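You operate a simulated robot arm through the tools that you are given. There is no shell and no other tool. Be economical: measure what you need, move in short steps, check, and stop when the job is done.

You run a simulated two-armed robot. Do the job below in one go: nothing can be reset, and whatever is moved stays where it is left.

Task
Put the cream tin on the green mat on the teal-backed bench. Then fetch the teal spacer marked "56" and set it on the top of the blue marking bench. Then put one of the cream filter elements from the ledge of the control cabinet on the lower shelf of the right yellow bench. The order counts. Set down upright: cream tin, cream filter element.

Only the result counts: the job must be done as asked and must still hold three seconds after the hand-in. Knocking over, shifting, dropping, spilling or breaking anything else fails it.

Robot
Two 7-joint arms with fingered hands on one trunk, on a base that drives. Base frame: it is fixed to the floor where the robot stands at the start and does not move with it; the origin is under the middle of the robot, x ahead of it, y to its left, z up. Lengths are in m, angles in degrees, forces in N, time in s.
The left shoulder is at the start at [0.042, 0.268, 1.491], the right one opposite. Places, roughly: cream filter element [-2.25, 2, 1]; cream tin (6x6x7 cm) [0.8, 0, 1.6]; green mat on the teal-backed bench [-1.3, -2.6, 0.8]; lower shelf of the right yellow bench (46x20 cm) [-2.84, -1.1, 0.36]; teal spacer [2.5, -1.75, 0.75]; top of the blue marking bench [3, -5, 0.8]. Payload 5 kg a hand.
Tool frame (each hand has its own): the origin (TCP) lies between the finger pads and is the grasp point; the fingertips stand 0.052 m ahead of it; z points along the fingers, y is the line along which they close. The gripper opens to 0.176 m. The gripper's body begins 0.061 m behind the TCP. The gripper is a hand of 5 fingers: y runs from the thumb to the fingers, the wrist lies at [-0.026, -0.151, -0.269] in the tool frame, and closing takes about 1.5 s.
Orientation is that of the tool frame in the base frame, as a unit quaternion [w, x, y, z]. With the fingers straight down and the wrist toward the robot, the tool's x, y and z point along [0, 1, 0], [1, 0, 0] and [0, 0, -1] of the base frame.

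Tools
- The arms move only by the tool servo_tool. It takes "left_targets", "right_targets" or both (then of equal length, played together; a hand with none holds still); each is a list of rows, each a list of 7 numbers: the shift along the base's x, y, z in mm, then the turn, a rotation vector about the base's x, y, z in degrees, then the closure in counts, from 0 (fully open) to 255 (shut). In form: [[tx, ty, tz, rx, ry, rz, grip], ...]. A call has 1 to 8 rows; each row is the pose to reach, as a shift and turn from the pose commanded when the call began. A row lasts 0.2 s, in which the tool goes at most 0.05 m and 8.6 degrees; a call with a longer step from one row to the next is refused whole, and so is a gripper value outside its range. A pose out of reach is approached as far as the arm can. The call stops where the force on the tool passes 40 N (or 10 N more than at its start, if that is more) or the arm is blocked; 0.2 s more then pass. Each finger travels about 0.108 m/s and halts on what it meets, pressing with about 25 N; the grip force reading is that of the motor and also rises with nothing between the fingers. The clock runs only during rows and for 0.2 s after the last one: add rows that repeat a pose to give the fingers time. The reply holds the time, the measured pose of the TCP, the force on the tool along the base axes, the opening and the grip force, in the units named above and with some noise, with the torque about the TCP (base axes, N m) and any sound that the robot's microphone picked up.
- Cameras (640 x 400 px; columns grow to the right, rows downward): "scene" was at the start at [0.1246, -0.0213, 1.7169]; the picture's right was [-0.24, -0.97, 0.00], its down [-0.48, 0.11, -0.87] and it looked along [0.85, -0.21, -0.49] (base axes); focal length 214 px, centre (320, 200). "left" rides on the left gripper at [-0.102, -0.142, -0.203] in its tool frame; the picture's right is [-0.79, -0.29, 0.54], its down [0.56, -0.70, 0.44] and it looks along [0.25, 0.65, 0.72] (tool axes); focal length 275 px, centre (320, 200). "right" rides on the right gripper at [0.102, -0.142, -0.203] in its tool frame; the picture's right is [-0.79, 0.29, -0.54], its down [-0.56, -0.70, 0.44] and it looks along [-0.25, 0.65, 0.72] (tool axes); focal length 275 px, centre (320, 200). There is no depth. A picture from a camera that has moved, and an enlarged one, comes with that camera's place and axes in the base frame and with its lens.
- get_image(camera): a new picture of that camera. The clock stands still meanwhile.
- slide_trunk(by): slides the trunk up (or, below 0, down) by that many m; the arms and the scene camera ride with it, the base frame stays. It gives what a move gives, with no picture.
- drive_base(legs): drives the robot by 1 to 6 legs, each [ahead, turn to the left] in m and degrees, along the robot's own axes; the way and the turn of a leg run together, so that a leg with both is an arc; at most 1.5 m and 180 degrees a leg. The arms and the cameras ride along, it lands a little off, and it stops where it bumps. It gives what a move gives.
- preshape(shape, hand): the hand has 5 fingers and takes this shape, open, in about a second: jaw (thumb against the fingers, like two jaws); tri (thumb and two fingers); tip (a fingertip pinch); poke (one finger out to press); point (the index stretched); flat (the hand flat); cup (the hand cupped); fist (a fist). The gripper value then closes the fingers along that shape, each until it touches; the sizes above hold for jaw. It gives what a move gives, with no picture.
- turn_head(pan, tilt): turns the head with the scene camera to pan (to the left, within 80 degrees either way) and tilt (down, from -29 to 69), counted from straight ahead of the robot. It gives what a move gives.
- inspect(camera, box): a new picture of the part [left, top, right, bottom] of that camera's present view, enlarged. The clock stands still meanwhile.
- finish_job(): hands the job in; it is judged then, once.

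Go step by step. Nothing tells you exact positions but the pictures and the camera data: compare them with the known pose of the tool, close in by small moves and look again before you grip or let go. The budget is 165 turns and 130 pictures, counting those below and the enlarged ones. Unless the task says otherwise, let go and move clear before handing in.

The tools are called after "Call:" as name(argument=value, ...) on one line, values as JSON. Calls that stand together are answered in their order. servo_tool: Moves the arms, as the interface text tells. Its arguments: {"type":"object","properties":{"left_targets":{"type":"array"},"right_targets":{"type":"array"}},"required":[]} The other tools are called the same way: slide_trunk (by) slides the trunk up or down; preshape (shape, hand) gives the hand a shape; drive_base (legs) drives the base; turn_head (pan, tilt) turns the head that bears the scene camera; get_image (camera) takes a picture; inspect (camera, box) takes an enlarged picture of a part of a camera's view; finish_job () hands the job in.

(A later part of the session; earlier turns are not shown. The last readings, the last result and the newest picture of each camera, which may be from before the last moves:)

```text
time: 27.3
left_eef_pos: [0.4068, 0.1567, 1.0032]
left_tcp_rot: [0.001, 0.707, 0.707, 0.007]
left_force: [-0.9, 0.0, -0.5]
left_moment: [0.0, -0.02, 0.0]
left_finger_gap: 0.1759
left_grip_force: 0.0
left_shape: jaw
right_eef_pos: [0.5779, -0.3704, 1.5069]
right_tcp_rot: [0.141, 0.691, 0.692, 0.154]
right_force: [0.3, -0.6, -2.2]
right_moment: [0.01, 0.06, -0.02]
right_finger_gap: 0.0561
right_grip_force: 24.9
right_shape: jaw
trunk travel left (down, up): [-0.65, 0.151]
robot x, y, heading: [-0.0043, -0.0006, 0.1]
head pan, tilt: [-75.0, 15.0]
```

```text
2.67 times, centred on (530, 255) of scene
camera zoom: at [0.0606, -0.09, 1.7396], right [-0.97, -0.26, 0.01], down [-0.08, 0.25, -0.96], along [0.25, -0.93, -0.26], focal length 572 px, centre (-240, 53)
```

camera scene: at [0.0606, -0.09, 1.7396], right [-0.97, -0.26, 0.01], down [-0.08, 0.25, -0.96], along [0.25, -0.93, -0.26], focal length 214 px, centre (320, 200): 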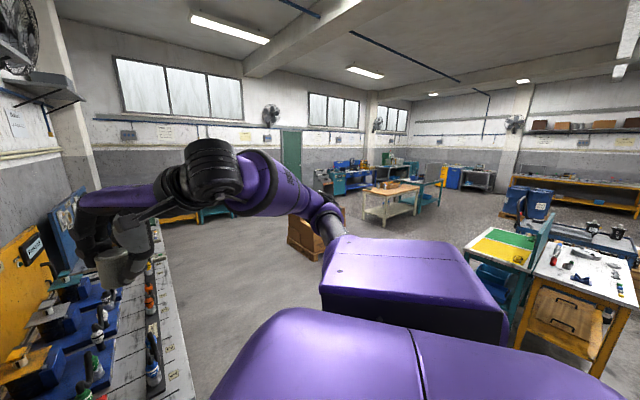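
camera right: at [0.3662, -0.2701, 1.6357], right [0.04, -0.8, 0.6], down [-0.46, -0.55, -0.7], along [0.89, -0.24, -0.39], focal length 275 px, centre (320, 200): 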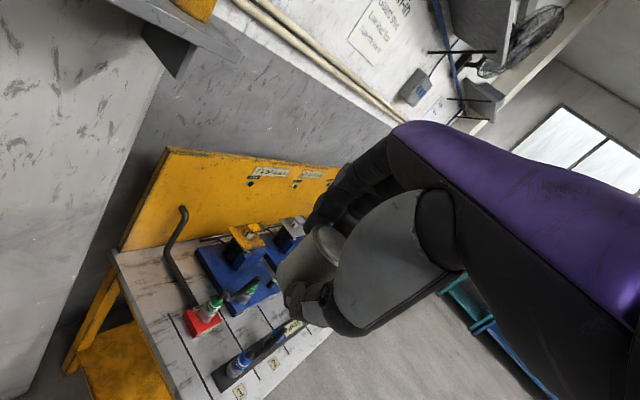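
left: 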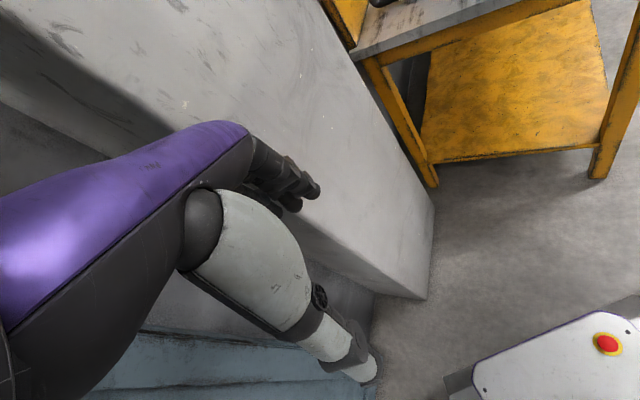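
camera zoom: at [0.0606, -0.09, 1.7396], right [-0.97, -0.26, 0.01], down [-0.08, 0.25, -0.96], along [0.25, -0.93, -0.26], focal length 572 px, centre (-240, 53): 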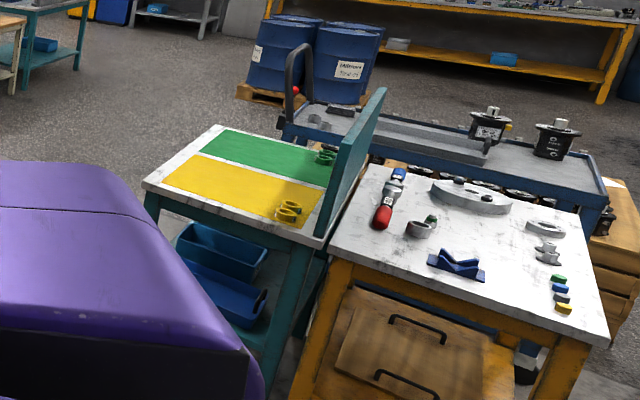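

The bench front edge runs from about (−0.77, −2.18) to (−1.31, −2.90), with the panel behind; I'll target (−1.29, −2.60) on the green mat and stand at about (−0.90, −3.21) facing 143°. First leg: drive down between the bench and the pallet, with the left hand raised.

Call:
servo_tool(left_targets=[[0, 0, 45, 0, 0, 0, 0], [0, 0, 90, 0, 0, 0, 0], [0, 0, 135, 0, 0, 0, 0], [0, 0, 180, 0, 0, 0, 0]])

Call:
drive_base(legs=[[0, -94], [1.2, 0], [1.1, 0]])

Call:
turn_head(pan=-50, tilt=35)

Call:
get_image(camera="scene")

```text
time: 28.3
left_eef_pos: [0.4709, 0.1226, 1.1528]
left_tcp_rot: [-0.012, 0.707, 0.707, 0.025]
left_force: [0.0, 2.1, -2.8]
left_moment: [-0.14, 0.07, 0.08]
left_finger_gap: 0.1759
left_grip_force: 0.1
left_shape: jaw
left hand out of reach, approached as far as the arm can: row 1, 2, 3, 4
right_eef_pos: [0.5794, -0.3738, 1.5056]
right_tcp_rot: [0.141, 0.692, 0.69, 0.155]
right_force: [-0.1, -4.6, -2.2]
right_moment: [0.44, 0.05, 0.23]
right_finger_gap: 0.0561
right_grip_force: 25.0
right_shape: jaw
trunk travel left (down, up): [-0.65, 0.151]
robot x, y, heading: [-0.0015, -0.0035, 0.0]
head pan, tilt: [-75.0, 15.0]
```

```text
time: 49.9
left_eef_pos: [-0.0818, -2.7608, 1.1513]
left_tcp_rot: [0.011, 0.999, -0.038, 0.024]
left_force: [0.3, -0.4, 0.3]
left_moment: [0.03, 0.02, -0.02]
left_finger_gap: 0.176
left_grip_force: 0.1
left_shape: jaw
right_eef_pos: [-0.5824, -2.8297, 1.5064]
right_tcp_rot: [0.209, 0.977, -0.039, 0.001]
right_force: [0.5, 0.5, -3.0]
right_moment: [0.02, -0.04, 0.0]
right_finger_gap: 0.0559
right_grip_force: 25.2
right_shape: jaw
trunk travel left (down, up): [-0.65, 0.151]
robot x, y, heading: [-0.1679, -2.2825, -94.5]
head pan, tilt: [-75.0, 15.0]
```

```text
time: 50.8
left_eef_pos: [-0.0836, -2.7476, 1.1485]
left_tcp_rot: [0.009, 0.999, -0.042, 0.032]
left_force: [0.8, 0.1, 0.2]
left_moment: [0.05, -0.01, 0.0]
left_finger_gap: 0.1761
left_grip_force: 0.0
left_shape: jaw
right_eef_pos: [-0.5904, -2.819, 1.5185]
right_tcp_rot: [0.214, 0.976, -0.051, 0.005]
right_force: [0.1, -1.4, -4.3]
right_moment: [0.06, -0.04, 0.0]
right_finger_gap: 0.0557
right_grip_force: 25.6
right_shape: jaw
trunk travel left (down, up): [-0.65, 0.151]
robot x, y, heading: [-0.1663, -2.2805, -94.6]
head pan, tilt: [-50.0, 35.0]
```

```text
96 pictures are left
camera scene: at [-0.2426, -2.3687, 1.7072], right [-0.58, 0.81, 0.01], down [0.47, 0.34, -0.81], along [-0.67, -0.47, -0.58], focal length 214 px, centre (320, 200)
```

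scene: 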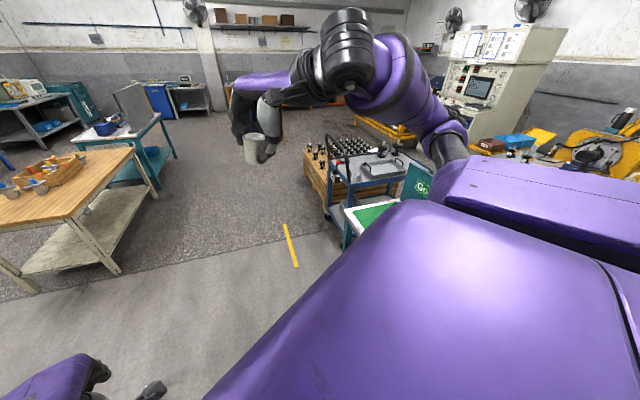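

Path ahead is clear. Driving along the bench front and then turning to face it.

Call:
drive_base(legs=[[0, -33.6], [1.18, 0], [0, -88.8]])

Call:
turn_head(pan=-10, tilt=50)

Call:
get_image(camera="scene")

```text
time: 67.1
left_eef_pos: [-1.3463, -3.0645, 1.1501]
left_tcp_rot: [-0.045, -0.46, 0.887, -0.01]
left_force: [0.0, -0.2, 0.3]
left_moment: [0.01, 0.0, 0.02]
left_finger_gap: 0.1758
left_grip_force: 0.0
left_shape: jaw
right_eef_pos: [-1.1393, -2.5942, 1.5165]
right_tcp_rot: [-0.101, -0.45, 0.87, 0.176]
right_force: [0.4, -0.3, -1.9]
right_moment: [-0.06, -0.04, 0.02]
right_finger_gap: 0.055
right_grip_force: 25.0
right_shape: jaw
trunk travel left (down, up): [-0.65, 0.151]
robot x, y, heading: [-0.8969, -3.2336, 144.4]
head pan, tilt: [-50.0, 35.0]
```

```text
time: 68.2
left_eef_pos: [-1.332, -3.067, 1.1473]
left_tcp_rot: [-0.048, -0.457, 0.888, -0.013]
left_force: [1.3, 1.0, 0.1]
left_moment: [-0.06, 0.09, 0.02]
left_finger_gap: 0.1761
left_grip_force: 0.0
left_shape: jaw
right_eef_pos: [-1.1265, -2.595, 1.5299]
right_tcp_rot: [-0.109, -0.441, 0.873, 0.178]
right_force: [0.0, 1.2, -2.6]
right_moment: [-0.1, 0.07, 0.08]
right_finger_gap: 0.0549
right_grip_force: 24.9
right_shape: jaw
trunk travel left (down, up): [-0.65, 0.151]
robot x, y, heading: [-0.9002, -3.2293, 144.3]
head pan, tilt: [-10.0, 50.0]
```

```text
95 pictures are left
camera scene: at [-0.9816, -3.1554, 1.6852], right [0.71, 0.7, 0.0], down [0.54, -0.55, -0.63], along [-0.44, 0.45, -0.77], focal length 214 px, centre (320, 200)
```

scene: 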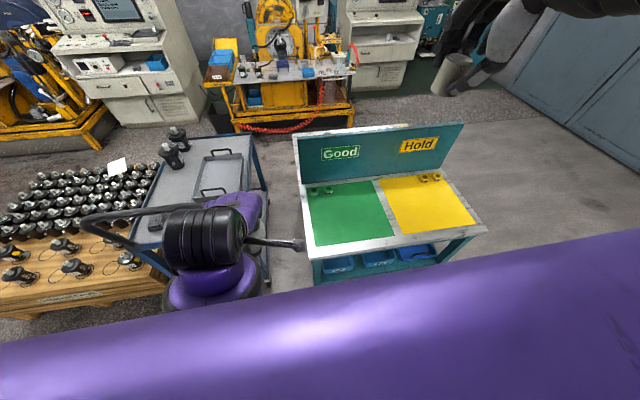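

I see the green "Good" mat centred near (−1.318, −2.591). Now moving the tin above (−1.29, −2.61) and partway down.

Call:
servo_tool(right_targets=[[-20, 0, -20, 0, 0, 0, 255], [-45, -3, -55, 0, 0, 0, 255], [-75, -5, -90, 0, 0, 0, 255], [-105, -8, -125, 0, 0, 0, 255], [-135, -12, -160, 0, 0, 0, 255], [-160, -15, -195, 0, 0, 0, 255], [-163, -15, -240, 0, 0, 0, 255], [-163, -15, -285, 0, 0, 0, 255]])

Call:
get_image(camera="scene")

Call:
get_image(camera="right")

```text
time: 70.0
left_eef_pos: [-1.335, -3.0677, 1.1479]
left_tcp_rot: [-0.049, -0.458, 0.888, -0.014]
left_force: [-0.5, 1.3, 0.7]
left_moment: [-0.13, -0.11, 0.01]
left_finger_gap: 0.176
left_grip_force: 0.0
left_shape: jaw
right_eef_pos: [-1.2875, -2.6177, 1.2383]
right_tcp_rot: [-0.105, -0.449, 0.868, 0.184]
right_force: [-1.7, 2.4, 0.3]
right_moment: [-0.19, -0.27, 0.11]
right_finger_gap: 0.0548
right_grip_force: 24.6
right_shape: jaw
right hand out of reach, approached as far as the arm can: row 1, 2, 3
trunk travel left (down, up): [-0.65, 0.151]
robot x, y, heading: [-0.9021, -3.2333, 144.4]
head pan, tilt: [-10.0, 50.0]
```

```text
94 pictures are left
camera scene: at [-0.9843, -3.1549, 1.685], right [0.71, 0.7, 0.0], down [0.54, -0.55, -0.63], along [-0.44, 0.45, -0.78], focal length 214 px, centre (320, 200)
```

scene: 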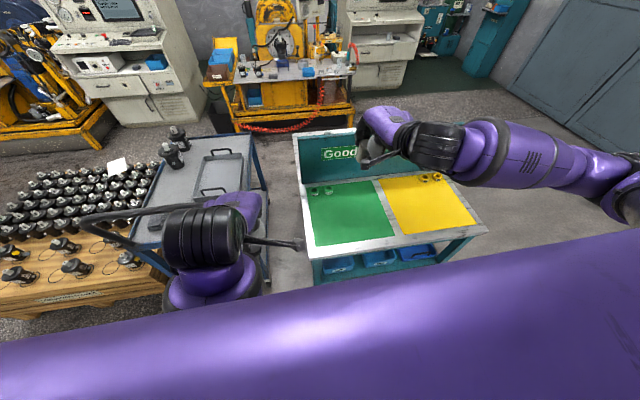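

```text
93 pictures are left
camera right: at [-1.1706, -2.8212, 1.3668], right [0.43, 0.68, 0.6], down [0.69, 0.18, -0.7], along [-0.59, 0.71, -0.39], focal length 275 px, centre (320, 200)
```

right: 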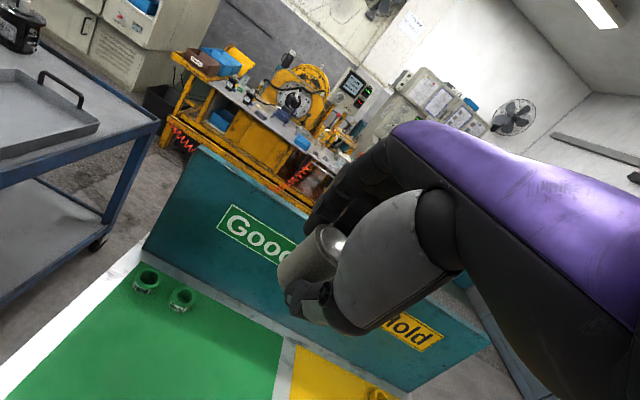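

Tin is over the green mat and upright. Descending toward it.

Call:
servo_tool(right_targets=[[0, 0, -45, 0, 0, 0, 255], [0, 0, -90, 0, 0, 0, 255], [0, 0, -135, 0, 0, 0, 255], [0, 0, -180, 0, 0, 0, 255], [0, 0, -220, 0, 0, 0, 255], [0, 0, -255, 0, 0, 0, 255], [0, 0, -280, 0, 0, 0, 255], [0, 0, -280, 0, 0, 0, 255]])

Call:
get_image(camera="right")

Call:
inspect(camera="scene", box=[270, 100, 470, 260])

```text
time: 71.2
left_eef_pos: [-1.318, -3.0745, 1.1441]
left_tcp_rot: [-0.056, -0.456, 0.888, -0.021]
left_force: [2.5, -2.0, -0.7]
left_moment: [0.22, 0.26, 0.0]
left_finger_gap: 0.1758
left_grip_force: 0.0
left_shape: jaw
right_eef_pos: [-1.2879, -2.6801, 1.0343]
right_tcp_rot: [-0.062, -0.426, 0.891, 0.145]
right_force: [6.3, 2.4, -4.4]
right_moment: [-0.14, 0.64, 0.09]
right_finger_gap: 0.0546
right_grip_force: 24.5
right_shape: jaw
right hand out of reach, approached as far as the arm can: row 1, 2, 3, 4, 5, 6
trunk travel left (down, up): [-0.65, 0.151]
robot x, y, heading: [-0.8996, -3.232, 144.6]
head pan, tilt: [-10.0, 50.0]
stopped in row 6 (right hand): the force on the tool passed its limit at 52 N (the readings are from after the stop); the commanded pose is now the measured one
```

```text
92 pictures are left
camera right: at [-1.1987, -2.8836, 1.182], right [0.41, 0.67, 0.61], down [0.77, 0.11, -0.63], along [-0.49, 0.73, -0.47], focal length 275 px, centre (320, 200)
```

right: 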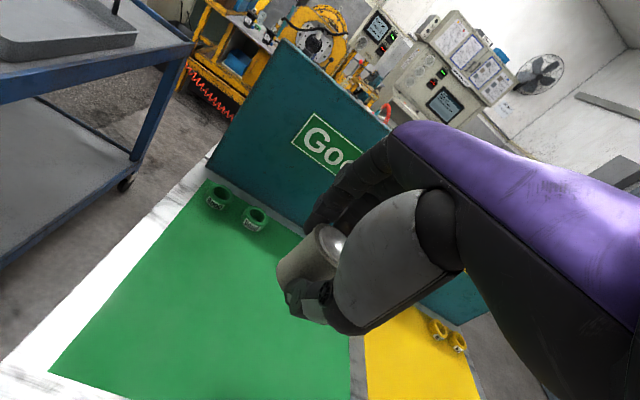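

```text
2.50 times, centred on (370, 180) of scene
camera zoom: at [-0.9794, -3.1583, 1.6852], right [0.71, 0.7, 0.0], down [0.54, -0.55, -0.63], along [-0.44, 0.45, -0.77], focal length 536 px, centre (195, 250)
```

zoom: 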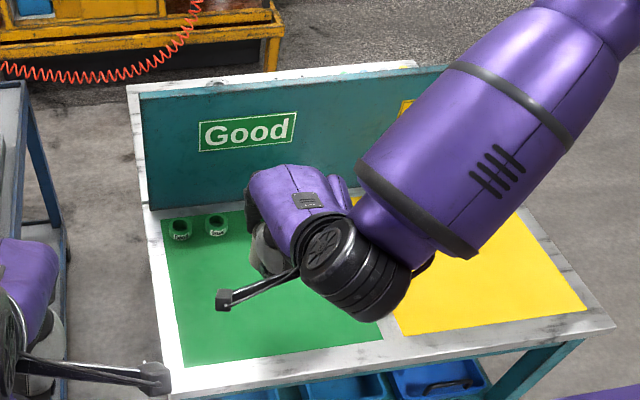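

The arm ran into a reach limit while descending; the tin is still fine. I'll go back up to the comfortable pose, tuck the left hand in, and lower with the trunk instead.

Call:
servo_tool(right_targets=[[0, 12, 40, 0.5, 1.2, 0.8, 255], [0, 25, 80, 1, 2.4, 1.6, 255], [0, 38, 120, 1.5, 3.7, 2.4, 255], [0, 50, 160, 2, 4.9, 3.2, 255], [0, 62, 204, 2.4, 6.1, 3.9, 255], [0, 62, 204, 2.4, 6.1, 3.9, 255]], left_targets=[[30, -22, 0, 0, 0, 0, 0], [60, -44, 0, 0, 0, 0, 0], [90, -66, 0, 0, 0, 0, 0], [120, -88, 0, 0, 0, 0, 0], [150, -110, 0, 0, 0, 0, 0], [160, -117, 0, 0, 0, 0, 0]])

Call:
get_image(camera="left")

Call:
get_image(camera="right")

```text
time: 72.5
left_eef_pos: [-1.2572, -3.1447, 1.1039]
left_tcp_rot: [-0.078, -0.59, 0.803, -0.038]
left_force: [-0.5, -3.0, -0.3]
left_moment: [0.32, -0.06, -0.05]
left_finger_gap: 0.1758
left_grip_force: 0.0
left_shape: jaw
left hand out of reach, approached as far as the arm can: row 1, 2, 3, 4, 5, 6
right_eef_pos: [-1.2812, -2.6252, 1.2517]
right_tcp_rot: [-0.111, -0.447, 0.866, 0.194]
right_force: [-1.1, -2.1, 0.0]
right_moment: [0.08, -0.25, -0.14]
right_finger_gap: 0.0546
right_grip_force: 24.9
right_shape: jaw
trunk travel left (down, up): [-0.65, 0.151]
robot x, y, heading: [-0.9018, -3.2303, 144.3]
head pan, tilt: [-10.0, 50.0]
stopped in row 6 (left hand): the arm was blocked; the commanded pose is now the measured one
```

```text
90 pictures are left
camera left: at [-1.0767, -3.0586, 1.2808], right [0.46, 0.57, -0.68], down [0.47, -0.8, -0.36], along [-0.75, -0.15, -0.64], focal length 275 px, centre (320, 200)
```

left: 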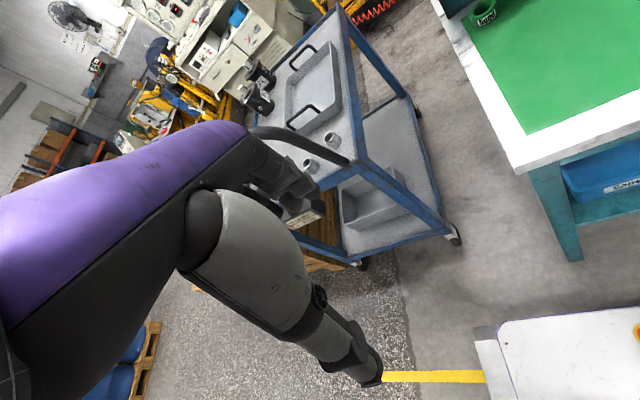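

```text
89 pictures are left
camera right: at [-1.1621, -2.8305, 1.3753], right [0.44, 0.67, 0.6], down [0.67, 0.19, -0.71], along [-0.59, 0.72, -0.36], focal length 275 px, centre (320, 200)
```

right: 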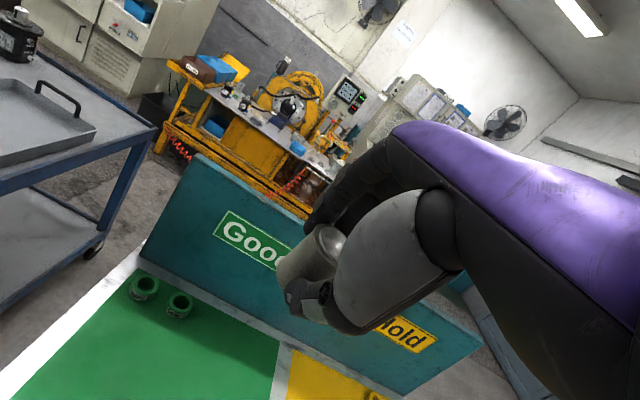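

The spot under the left hand is clear of trolley and bench. Lowering the trunk 0.33 m.

Call:
slide_trunk(by=-0.33)

Call:
get_image(camera="scene")

Call:
get_image(camera="right")

```text
time: 75.7
left_eef_pos: [-1.2373, -3.1522, 0.7356]
left_tcp_rot: [-0.059, -0.579, 0.808, -0.096]
left_force: [0.1, 0.0, 0.5]
left_moment: [0.02, 0.01, 0.02]
left_finger_gap: 0.1756
left_grip_force: 0.1
left_shape: jaw
right_eef_pos: [-1.2815, -2.621, 0.921]
right_tcp_rot: [-0.111, -0.447, 0.866, 0.193]
right_force: [0.3, -0.4, -1.3]
right_moment: [-0.01, -0.03, 0.0]
right_finger_gap: 0.0545
right_grip_force: 25.6
right_shape: jaw
trunk travel left (down, up): [-0.32, 0.481]
robot x, y, heading: [-0.898, -3.2315, 144.7]
head pan, tilt: [-10.0, 50.0]
```

```text
88 pictures are left
camera scene: at [-1.0169, -3.1323, 1.3525], right [0.71, 0.7, 0.0], down [0.54, -0.55, -0.63], along [-0.44, 0.45, -0.77], focal length 214 px, centre (320, 200)
```

scene: 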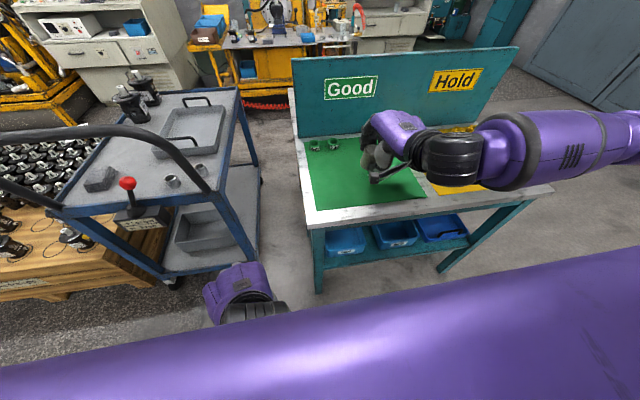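

```text
87 pictures are left
camera right: at [-1.1625, -2.8263, 1.044], right [0.44, 0.67, 0.59], down [0.67, 0.19, -0.71], along [-0.59, 0.72, -0.37], focal length 275 px, centre (320, 200)
```

right: 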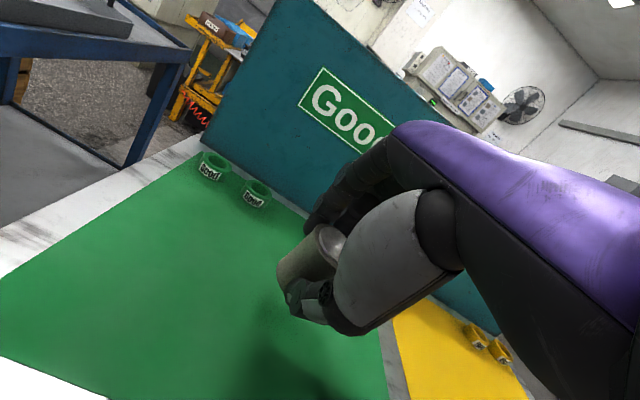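

Call:
inspect(camera="scene", box=[330, 100, 450, 200])

Call:
inspect(camera="right", box=[220, 180, 420, 360])

```text
4.00 times, centred on (390, 150) of scene
camera zoom: at [-1.0169, -3.1323, 1.3525], right [0.71, 0.7, 0.0], down [0.54, -0.55, -0.63], along [-0.44, 0.45, -0.77], focal length 858 px, centre (40, 400)
```

zoom: 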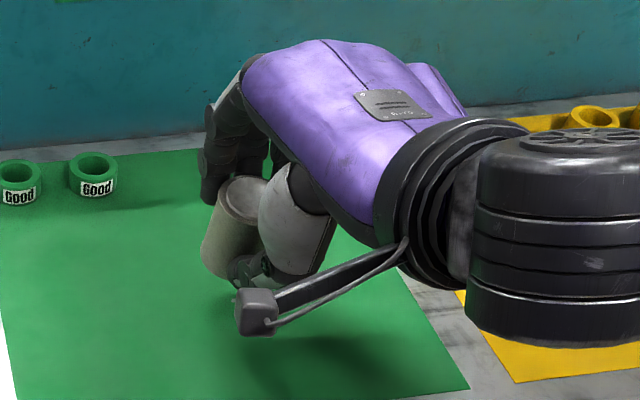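

```text
2.22 times, centred on (320, 270) of right
camera zoom: at [-1.1625, -2.8263, 1.044], right [0.44, 0.67, 0.59], down [0.67, 0.19, -0.71], along [-0.59, 0.72, -0.37], focal length 612 px, centre (320, 44)
```

zoom: 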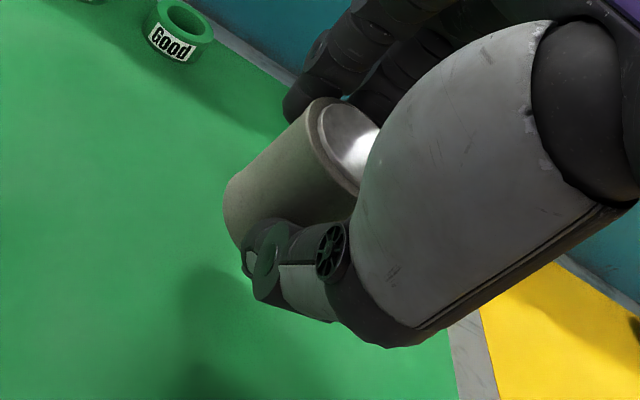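

The tin's pose in the hand is unchanged since the grasp, so it hangs about 1.5° off; I'll correct that and lower to just above the mat.

Call:
servo_tool(right_targets=[[0, 0, -15, -0.8, -1.3, 0, 255], [0, 0, -28, -0.8, -1.3, 0, 255], [0, 0, -36, -0.8, -1.3, 0, 255], [0, 0, -38, -0.8, -1.3, 0, 255], [0, 0, -38, -0.8, -1.3, 0, 255]])

Call:
inspect(camera="right", box=[220, 180, 420, 360])

```text
time: 76.6
left_eef_pos: [-1.2393, -3.1603, 0.737]
left_tcp_rot: [-0.069, -0.587, 0.801, -0.091]
left_force: [0.9, 0.8, 0.2]
left_moment: [-0.02, 0.12, 0.01]
left_finger_gap: 0.1758
left_grip_force: 0.1
left_shape: jaw
right_eef_pos: [-1.2663, -2.6473, 0.8644]
right_tcp_rot: [-0.112, -0.448, 0.872, 0.159]
right_force: [1.5, -2.7, 11.2]
right_moment: [-0.26, 0.02, 0.05]
right_finger_gap: 0.0558
right_grip_force: 25.2
right_shape: jaw
trunk travel left (down, up): [-0.32, 0.481]
robot x, y, heading: [-0.899, -3.2315, 144.2]
head pan, tilt: [-10.0, 50.0]
stopped in row 4 (right hand): the force on the tool passed its limit at 66 N (the readings are from after the stop); the commanded pose is now the measured one
```

```text
2.22 times, centred on (320, 270) of right
camera zoom: at [-1.1503, -2.8433, 1.0028], right [0.42, 0.71, 0.57], down [0.69, 0.15, -0.7], along [-0.58, 0.69, -0.43], focal length 612 px, centre (320, 44)
```

zoom: 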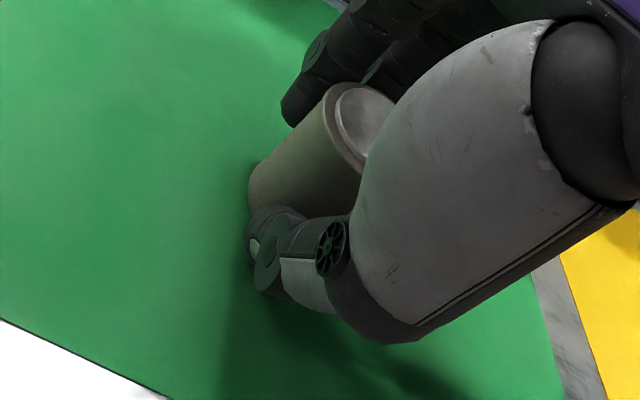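

The tin touched the mat harder than expected. Checking how it sits before doing anything.

Call:
inspect(camera="scene", box=[330, 100, 450, 200])

Call:
get_image(camera="left")

```text
4.00 times, centred on (390, 150) of scene
camera zoom: at [-1.0154, -3.1324, 1.3525], right [0.71, 0.7, 0.0], down [0.54, -0.55, -0.63], along [-0.44, 0.45, -0.77], focal length 858 px, centre (40, 400)
```

zoom: 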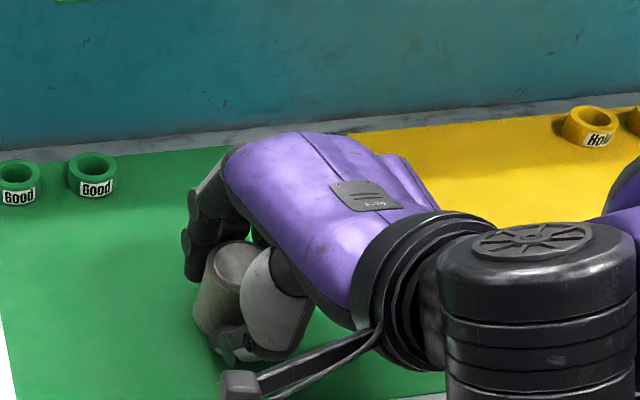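

```text
82 pictures are left
camera left: at [-1.0734, -3.0591, 0.9217], right [0.51, 0.53, -0.68], down [0.5, -0.82, -0.27], along [-0.7, -0.21, -0.68], focal length 275 px, centre (320, 200)
```

left: 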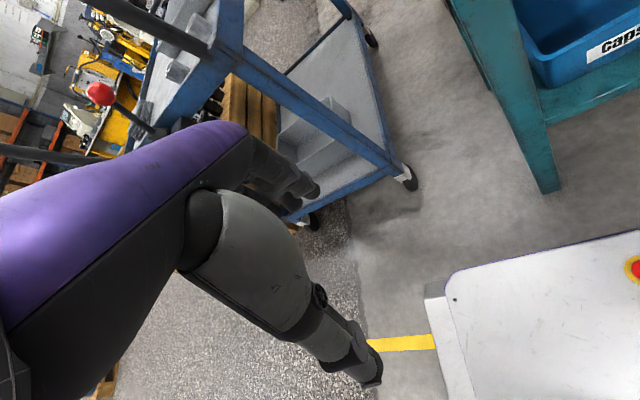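

The tin slid about 1 cm up in the grip and now stands on the mat, with the thumb near the surface. I'll open slowly while raising a few millimetres so the thumb does not dig in.

Call:
servo_tool(right_targets=[[0, 0, 0, 0, 0, 0, 200], [0, 0, 0, 0, 0, 0, 176], [0, 0, 1, 0, 0, 0, 168], [0, 0, 3, 0, 0, 0, 160], [0, 0, 5, 0, 0, 0, 152], [0, 0, 7, 0, 0, 0, 144], [0, 0, 8, 0, 0, 0, 136], [0, 0, 9, 0, 0, 0, 128]])

Call:
inspect(camera="scene", box=[330, 100, 450, 200])

Call:
inspect(camera="right", box=[220, 180, 420, 360])

```text
time: 78.4
left_eef_pos: [-1.238, -3.1601, 0.7361]
left_tcp_rot: [-0.068, -0.586, 0.802, -0.092]
left_force: [0.3, 0.2, -0.6]
left_moment: [0.0, 0.02, -0.02]
left_finger_gap: 0.1759
left_grip_force: 0.0
left_shape: jaw
right_eef_pos: [-1.2715, -2.6449, 0.8697]
right_tcp_rot: [-0.11, -0.449, 0.873, 0.157]
right_force: [-1.9, 0.8, 10.4]
right_moment: [-0.15, -0.09, -0.08]
right_finger_gap: 0.0829
right_grip_force: 0.0
right_shape: jaw
right hand out of reach, approached as far as the arm can: row 4, 5, 6, 7, 8
trunk travel left (down, up): [-0.32, 0.481]
robot x, y, heading: [-0.9023, -3.2349, 144.5]
head pan, tilt: [-10.0, 50.0]
```

```text
4.00 times, centred on (390, 150) of scene
camera zoom: at [-1.0167, -3.1326, 1.3524], right [0.71, 0.7, 0.0], down [0.54, -0.55, -0.63], along [-0.44, 0.45, -0.77], focal length 858 px, centre (40, 400)
```

zoom: 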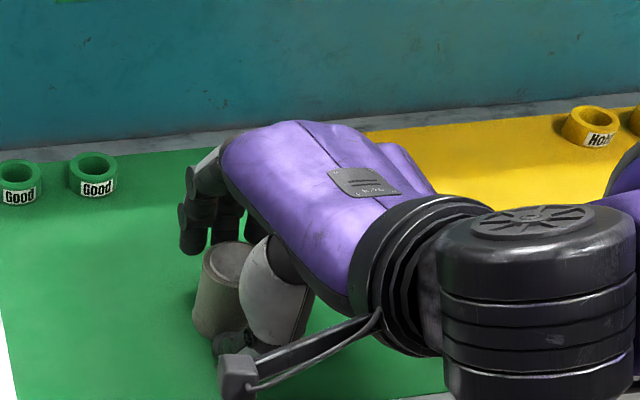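

```text
2.22 times, centred on (320, 270) of right
camera zoom: at [-1.156, -2.841, 1.0093], right [0.42, 0.71, 0.57], down [0.7, 0.15, -0.7], along [-0.58, 0.69, -0.43], focal length 612 px, centre (320, 44)
```

zoom: 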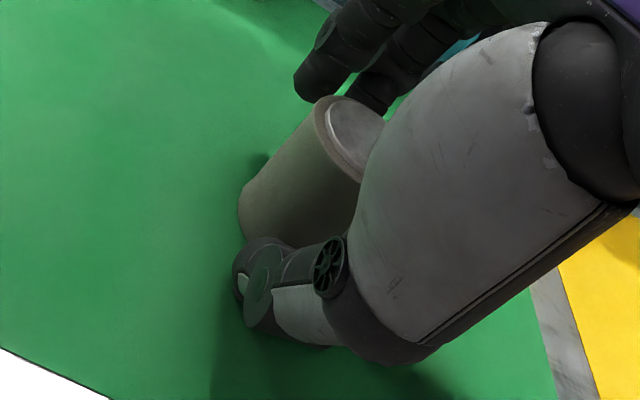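

The tin stands on the mat, released. Raising straight up with the trunk in a small step first.

Call:
slide_trunk(by=0.02)

Call:
inspect(camera="right", box=[220, 180, 420, 360])

```text
time: 79.0
left_eef_pos: [-1.2411, -3.1594, 0.7593]
left_tcp_rot: [-0.069, -0.587, 0.802, -0.087]
left_force: [-0.2, 0.8, 0.1]
left_moment: [-0.07, -0.04, 0.03]
left_finger_gap: 0.1756
left_grip_force: 0.1
left_shape: jaw
right_eef_pos: [-1.2701, -2.6439, 0.8872]
right_tcp_rot: [-0.109, -0.449, 0.873, 0.158]
right_force: [-1.2, 0.5, -1.7]
right_moment: [-0.04, 0.0, 0.07]
right_finger_gap: 0.0872
right_grip_force: 0.0
right_shape: jaw
trunk travel left (down, up): [-0.34, 0.461]
robot x, y, heading: [-0.8955, -3.2345, 144.4]
head pan, tilt: [-10.0, 50.0]
```

```text
2.22 times, centred on (320, 270) of right
camera zoom: at [-1.1563, -2.8401, 1.0278], right [0.42, 0.71, 0.57], down [0.7, 0.15, -0.7], along [-0.58, 0.69, -0.43], focal length 612 px, centre (320, 44)
```

zoom: 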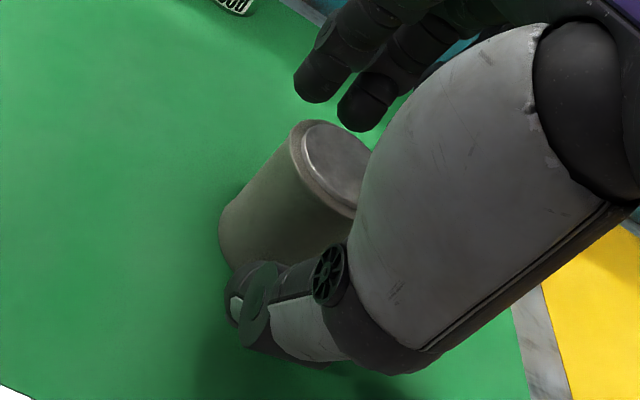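

Clean release, no contact force. Raising the trunk well clear.

Call:
slide_trunk(by=0.31)

Call:
get_image(camera="scene")

Call:
get_image(camera="right")

```text
time: 82.1
left_eef_pos: [-1.2575, -3.1495, 1.0999]
left_tcp_rot: [-0.089, -0.593, 0.799, -0.039]
left_force: [-0.1, 0.0, 0.3]
left_moment: [-0.04, 0.0, -0.01]
left_finger_gap: 0.1758
left_grip_force: 0.1
left_shape: jaw
right_eef_pos: [-1.2716, -2.6434, 1.1983]
right_tcp_rot: [-0.109, -0.448, 0.873, 0.157]
right_force: [0.8, 0.2, -0.5]
right_moment: [-0.02, -0.03, 0.0]
right_finger_gap: 0.0874
right_grip_force: 0.1
right_shape: jaw
trunk travel left (down, up): [-0.65, 0.151]
robot x, y, heading: [-0.9021, -3.2322, 144.4]
head pan, tilt: [-10.0, 50.0]
```

```text
78 pictures are left
camera scene: at [-0.983, -3.1564, 1.685], right [0.71, 0.7, 0.0], down [0.54, -0.55, -0.63], along [-0.44, 0.45, -0.77], focal length 214 px, centre (320, 200)
```

scene: 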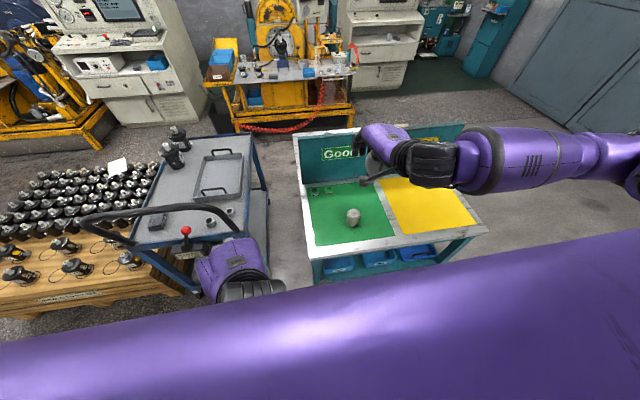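

```text
77 pictures are left
camera right: at [-1.1565, -2.8404, 1.3386], right [0.42, 0.71, 0.57], down [0.7, 0.15, -0.7], along [-0.58, 0.69, -0.43], focal length 275 px, centre (320, 200)
```

right: 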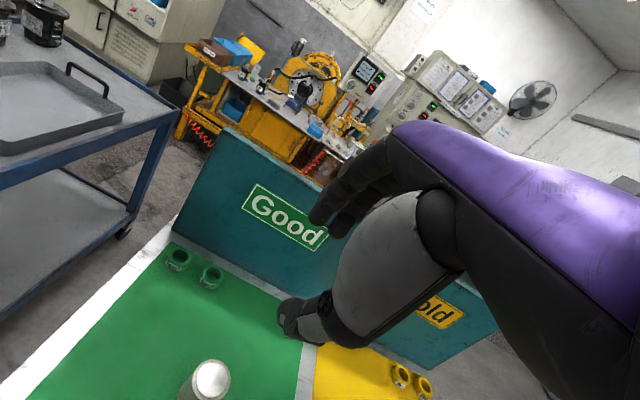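

The cream tin stands on the green mat — part one done. Now driving round through the corridor toward the far end of the long yellow bench, where the spacer is.

Call:
drive_base(legs=[[0, -93.2], [1.1, 0], [1.055, 0], [0, -71.8]])

Call:
turn_head(pan=10, tilt=25)

Call:
get_image(camera="scene")

```text
time: 107.8
left_eef_pos: [0.8414, -1.5219, 1.1018]
left_tcp_rot: [-0.049, 0.71, 0.697, 0.089]
left_force: [-0.1, 0.4, -0.9]
left_moment: [0.0, 0.03, 0.0]
left_finger_gap: 0.1758
left_grip_force: 0.1
left_shape: jaw
right_eef_pos: [0.972, -2.0176, 1.199]
right_tcp_rot: [0.142, 0.811, 0.552, 0.128]
right_force: [0.4, 0.1, -0.5]
right_moment: [-0.01, 0.02, 0.0]
right_finger_gap: 0.0874
right_grip_force: 0.1
right_shape: jaw
trunk travel left (down, up): [-0.65, 0.151]
robot x, y, heading: [0.4715, -1.53, -21.6]
head pan, tilt: [-10.0, 50.0]
```

```text
time: 108.6
left_eef_pos: [0.8423, -1.5123, 1.1054]
left_tcp_rot: [-0.045, 0.699, 0.707, 0.102]
left_force: [0.3, -0.7, 0.2]
left_moment: [0.14, 0.07, 0.01]
left_finger_gap: 0.1755
left_grip_force: 0.0
left_shape: jaw
right_eef_pos: [0.9585, -2.0134, 1.2061]
right_tcp_rot: [0.147, 0.81, 0.552, 0.131]
right_force: [1.3, -0.9, -0.1]
right_moment: [0.13, -0.02, 0.06]
right_finger_gap: 0.0877
right_grip_force: 0.1
right_shape: jaw
trunk travel left (down, up): [-0.65, 0.151]
robot x, y, heading: [0.4675, -1.5325, -21.7]
head pan, tilt: [10.0, 25.0]
```

```text
76 pictures are left
camera scene: at [0.5948, -1.5643, 1.7223], right [-0.2, -0.98, 0.0], down [-0.43, 0.09, -0.9], along [0.88, -0.18, -0.44], focal length 214 px, centre (320, 200)
```

scene: 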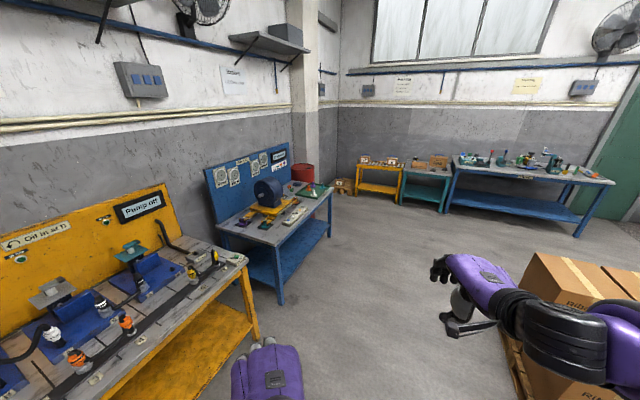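

The spacer spot lies on the blue-backed bench ahead. Zooming there, and checking the boxes on my right before moving on.

Call:
inspect(camera="scene", box=[200, 140, 360, 260])

Call:
inspect(camera="scene", box=[340, 130, 620, 240])

```text
3.33 times, centred on (280, 200) of scene
camera zoom: at [0.5948, -1.5643, 1.7223], right [-0.2, -0.98, 0.0], down [-0.43, 0.09, -0.9], along [0.88, -0.18, -0.44], focal length 715 px, centre (453, 200)
```

zoom: 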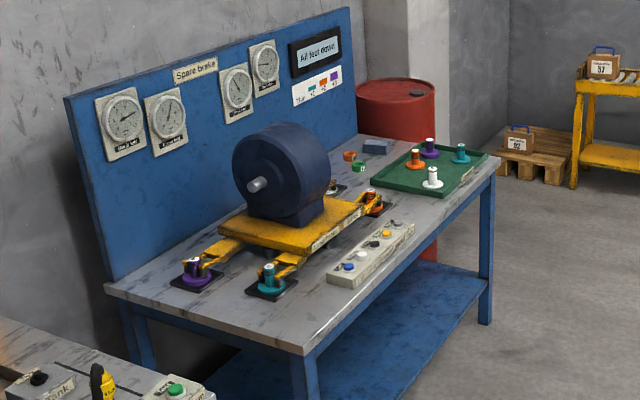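

```text
2.29 times, centred on (480, 185) of scene
camera zoom: at [0.5948, -1.5643, 1.7223], right [-0.2, -0.98, 0.0], down [-0.43, 0.09, -0.9], along [0.88, -0.18, -0.44], focal length 490 px, centre (-46, 234)
```

zoom: 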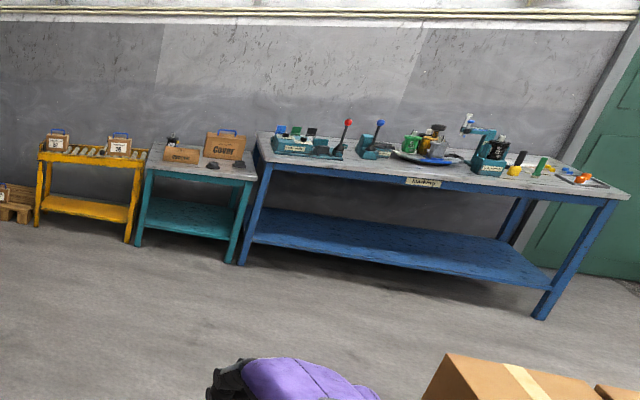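

Two teal spools are present: one on the green tray near (2.83, −2.05), one on a pad near (2.19, −1.41). I need to read markings, so I'll park in front of the middle of that bench.

Call:
drive_base(legs=[[0, -4.7], [0.9, 0], [0.88, 0], [0, 80.2]])

Call:
turn_head(pan=-25, tilt=45)

Call:
get_image(camera="scene")

```text
time: 109.4
left_eef_pos: [0.8473, -1.4873, 1.1121]
left_tcp_rot: [-0.039, 0.666, 0.733, 0.134]
left_force: [-0.4, 1.5, -0.1]
left_moment: [-0.12, -0.12, -0.06]
left_finger_gap: 0.176
left_grip_force: 0.1
left_shape: jaw
right_eef_pos: [0.9346, -2.0216, 1.2054]
right_tcp_rot: [0.149, 0.823, 0.534, 0.124]
right_force: [-2.8, 3.3, -7.1]
right_moment: [-0.28, -0.61, -0.21]
right_finger_gap: 0.0875
right_grip_force: 0.1
right_shape: jaw
trunk travel left (down, up): [-0.65, 0.151]
robot x, y, heading: [0.4704, -1.5326, -22.1]
head pan, tilt: [10.0, 25.0]
stopped in leg 1: the force on the tool passed its limit at 66 N (the readings are from after the stop); the commanded pose is now the measured one
```

```text
time: 110.4
left_eef_pos: [0.8457, -1.4896, 1.1102]
left_tcp_rot: [-0.041, 0.67, 0.729, 0.133]
left_force: [-0.4, 0.3, 1.0]
left_moment: [0.02, -0.06, 0.0]
left_finger_gap: 0.176
left_grip_force: 0.0
left_shape: jaw
right_eef_pos: [0.9355, -2.021, 1.2038]
right_tcp_rot: [0.148, 0.822, 0.535, 0.125]
right_force: [-0.1, 0.3, 0.9]
right_moment: [0.02, -0.06, 0.01]
right_finger_gap: 0.0874
right_grip_force: 0.0
right_shape: jaw
trunk travel left (down, up): [-0.65, 0.151]
robot x, y, heading: [0.4716, -1.5303, -22.2]
head pan, tilt: [-25.0, 45.0]
```

```text
73 pictures are left
camera scene: at [0.5572, -1.6042, 1.6922], right [-0.73, -0.68, 0.01], down [-0.49, 0.52, -0.7], along [0.47, -0.51, -0.72], focal length 214 px, centre (320, 200)
```

scene: 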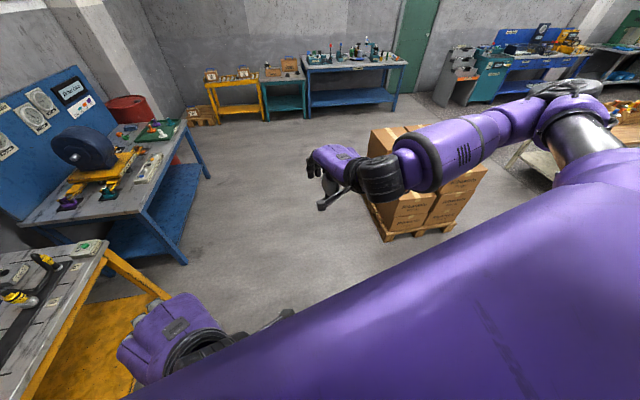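

The move stopped on a force spike with nothing nearby — the right arm is in an awkward posture. I'll straighten the right hand to point down and try again.

Call:
servo_tool(right_targets=[[0, 0, 0, 1.6, 5.4, 0, 60], [0, 0, 0, 3.2, 10.8, 0, 30], [0, 0, 0, 4.9, 16.1, 0, 0], [0, 0, 0, 6.5, 21.5, 0, 0], [0, 0, 0, 6.5, 21.5, 0, 0]])

Call:
drive_base(legs=[[0, -4.2], [0.9, 0]])

```text
time: 111.6
left_eef_pos: [0.8458, -1.4884, 1.1085]
left_tcp_rot: [-0.041, 0.671, 0.729, 0.131]
left_force: [-0.8, 0.4, 0.2]
left_moment: [-0.05, -0.02, -0.02]
left_finger_gap: 0.1759
left_grip_force: 0.0
left_shape: jaw
right_eef_pos: [0.9232, -2.0023, 1.2072]
right_tcp_rot: [-0.011, 0.83, 0.558, 0.006]
right_force: [0.2, 0.7, 0.2]
right_moment: [-0.05, 0.0, 0.03]
right_finger_gap: 0.1756
right_grip_force: 0.1
right_shape: jaw
right hand out of reach, approached as far as the arm can: row 1
trunk travel left (down, up): [-0.65, 0.151]
robot x, y, heading: [0.4694, -1.5276, -22.1]
head pan, tilt: [-25.0, 45.0]
```

```text
time: 118.6
left_eef_pos: [1.6627, -1.9166, 1.1084]
left_tcp_rot: [-0.036, 0.692, 0.707, 0.137]
left_force: [0.6, 0.0, 0.3]
left_moment: [0.05, 0.03, -0.01]
left_finger_gap: 0.176
left_grip_force: 0.0
left_shape: jaw
right_eef_pos: [1.7009, -2.436, 1.2062]
right_tcp_rot: [-0.01, 0.85, 0.527, 0.007]
right_force: [0.3, -0.7, -0.4]
right_moment: [-0.01, 0.05, 0.0]
right_finger_gap: 0.1761
right_grip_force: 0.1
right_shape: jaw
trunk travel left (down, up): [-0.65, 0.151]
robot x, y, heading: [1.2828, -1.9331, -26.4]
head pan, tilt: [-25.0, 45.0]
```

Call:
drive_base(legs=[[0.87, 0], [0, 80.2]])

Call:
turn_head(pan=-10, tilt=40)

Call:
get_image(camera="scene")

```text
time: 130.0
left_eef_pos: [2.0943, -1.9318, 1.1112]
left_tcp_rot: [-0.13, 0.046, 0.986, 0.098]
left_force: [0.1, -0.6, -0.4]
left_moment: [-0.01, -0.03, -0.02]
left_finger_gap: 0.1759
left_grip_force: 0.2
left_shape: jaw
right_eef_pos: [2.6148, -1.9975, 1.2131]
right_tcp_rot: [-0.01, 0.31, 0.951, 0.004]
right_force: [0.5, -1.1, 0.4]
right_moment: [0.02, -0.03, 0.01]
right_finger_gap: 0.1758
right_grip_force: 0.1
right_shape: jaw
trunk travel left (down, up): [-0.65, 0.151]
robot x, y, heading: [2.0661, -2.3173, 53.9]
head pan, tilt: [-25.0, 45.0]
```

```text
time: 130.8
left_eef_pos: [2.0833, -1.93, 1.1151]
left_tcp_rot: [-0.133, 0.028, 0.984, 0.11]
left_force: [-0.5, -0.9, 0.8]
left_moment: [0.09, -0.05, -0.06]
left_finger_gap: 0.176
left_grip_force: 0.0
left_shape: jaw
right_eef_pos: [2.6053, -2.0113, 1.2215]
right_tcp_rot: [-0.007, 0.309, 0.951, 0.011]
right_force: [-0.7, -1.2, 0.7]
right_moment: [0.09, -0.08, 0.0]
right_finger_gap: 0.176
right_grip_force: 0.0
right_shape: jaw
trunk travel left (down, up): [-0.65, 0.151]
robot x, y, heading: [2.063, -2.3148, 54.2]
head pan, tilt: [-10.0, 40.0]
```

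```text
72 pictures are left
camera scene: at [2.1448, -2.2305, 1.6994], right [0.7, -0.72, 0.0], down [-0.47, -0.46, -0.76], along [0.55, 0.53, -0.65], focal length 214 px, centre (320, 200)
```

scene: 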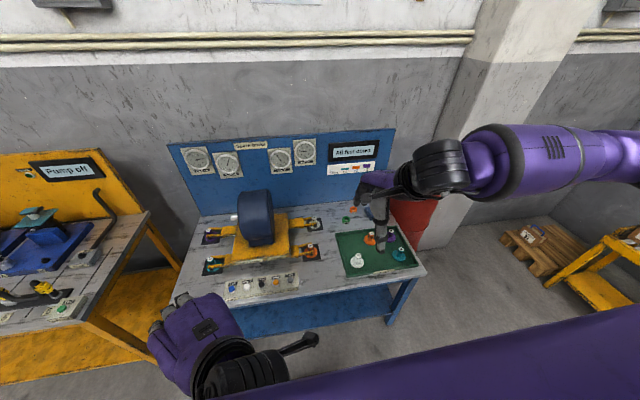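

Call:
inspect(camera="scene", box=[330, 190, 440, 280])

Call:
inspect(camera="scene", box=[180, 190, 340, 310])

Call:
inspect(camera="scene", box=[230, 130, 390, 180])

```text
4.44 times, centred on (385, 235) of scene
camera zoom: at [2.1448, -2.2305, 1.6994], right [0.7, -0.72, 0.0], down [-0.47, -0.46, -0.76], along [0.55, 0.53, -0.65], focal length 953 px, centre (31, 44)
```

zoom: 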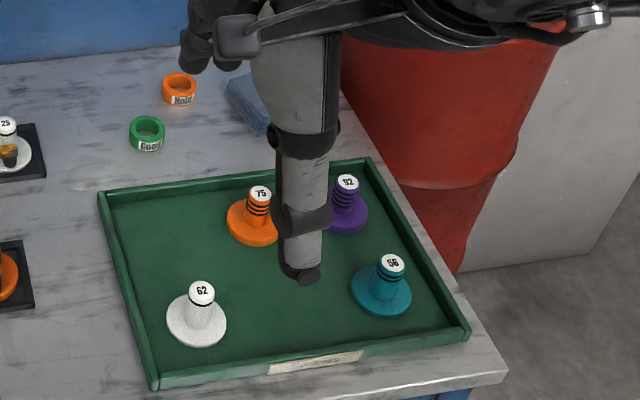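

```text
3.33 times, centred on (260, 250) of scene
camera zoom: at [2.1448, -2.2305, 1.6994], right [0.7, -0.72, 0.0], down [-0.47, -0.46, -0.76], along [0.55, 0.53, -0.65], focal length 715 px, centre (520, 33)
```

zoom: 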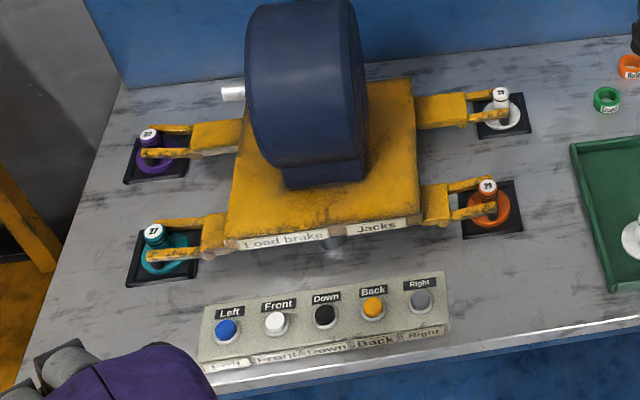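

```text
4.00 times, centred on (310, 155) of scene
camera zoom: at [2.1448, -2.2305, 1.6994], right [0.7, -0.72, 0.0], down [-0.47, -0.46, -0.76], along [0.55, 0.53, -0.65], focal length 858 px, centre (360, 380)
```

zoom: 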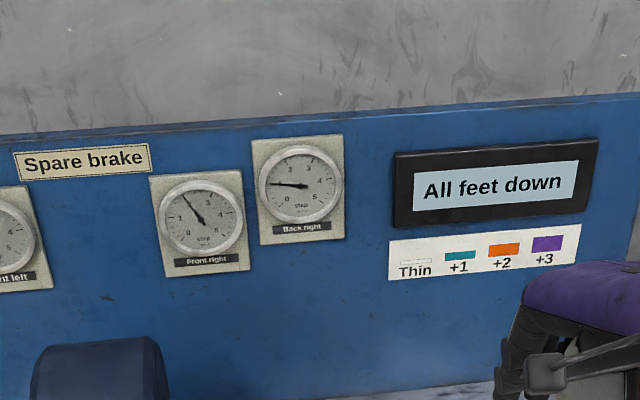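

The teal spacer on the tray reads "56", at about (2.895, −2.07); the pad one reads "27". I'll shift the base 0.25 m to the right along the bench to bring it into easy reach.

Call:
drive_base(legs=[[0, -90], [0.26, 0], [0, 90]])

Call:
get_image(camera="right")

Call:
get_image(camera="scene")

```text
time: 144.9
left_eef_pos: [2.2932, -2.085, 1.1133]
left_tcp_rot: [-0.141, 0.012, 0.984, 0.112]
left_force: [-0.4, 0.3, 1.2]
left_moment: [-0.01, 0.0, -0.02]
left_finger_gap: 0.176
left_grip_force: 0.0
left_shape: jaw
right_eef_pos: [2.8109, -2.1556, 1.2218]
right_tcp_rot: [-0.008, 0.305, 0.952, 0.011]
right_force: [-0.1, -0.3, 0.3]
right_moment: [0.0, 0.01, -0.03]
right_finger_gap: 0.1759
right_grip_force: 0.1
right_shape: jaw
trunk travel left (down, up): [-0.65, 0.151]
robot x, y, heading: [2.2821, -2.4794, 54.7]
head pan, tilt: [-10.0, 40.0]
```

```text
68 pictures are left
camera right: at [2.6481, -2.2175, 1.4242], right [0.82, -0.24, 0.53], down [0.04, -0.88, -0.46], along [0.58, 0.4, -0.71], focal length 275 px, centre (320, 200)
```

right: 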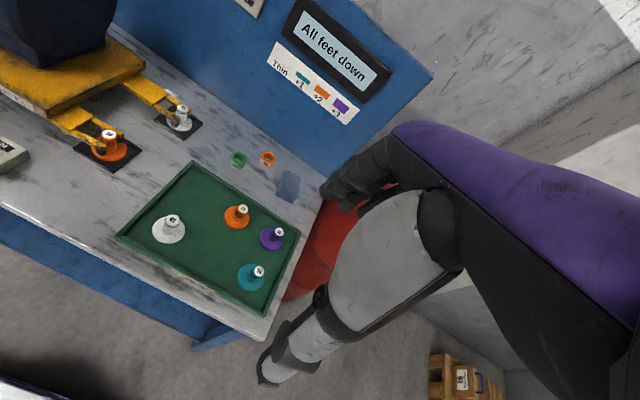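

```text
67 pictures are left
camera scene: at [2.3612, -2.3865, 1.6992], right [0.7, -0.71, 0.0], down [-0.46, -0.46, -0.76], along [0.54, 0.53, -0.65], focal length 214 px, centre (320, 200)
```

scene: 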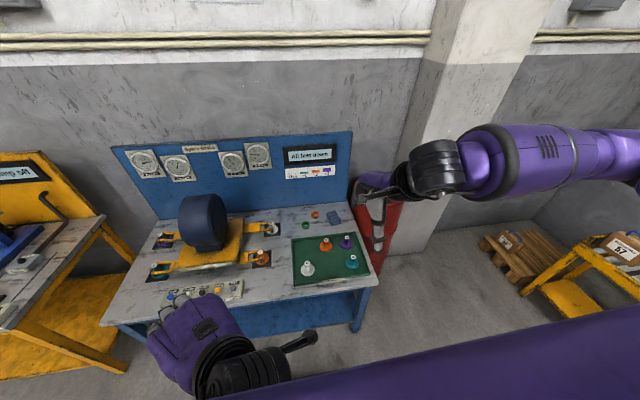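

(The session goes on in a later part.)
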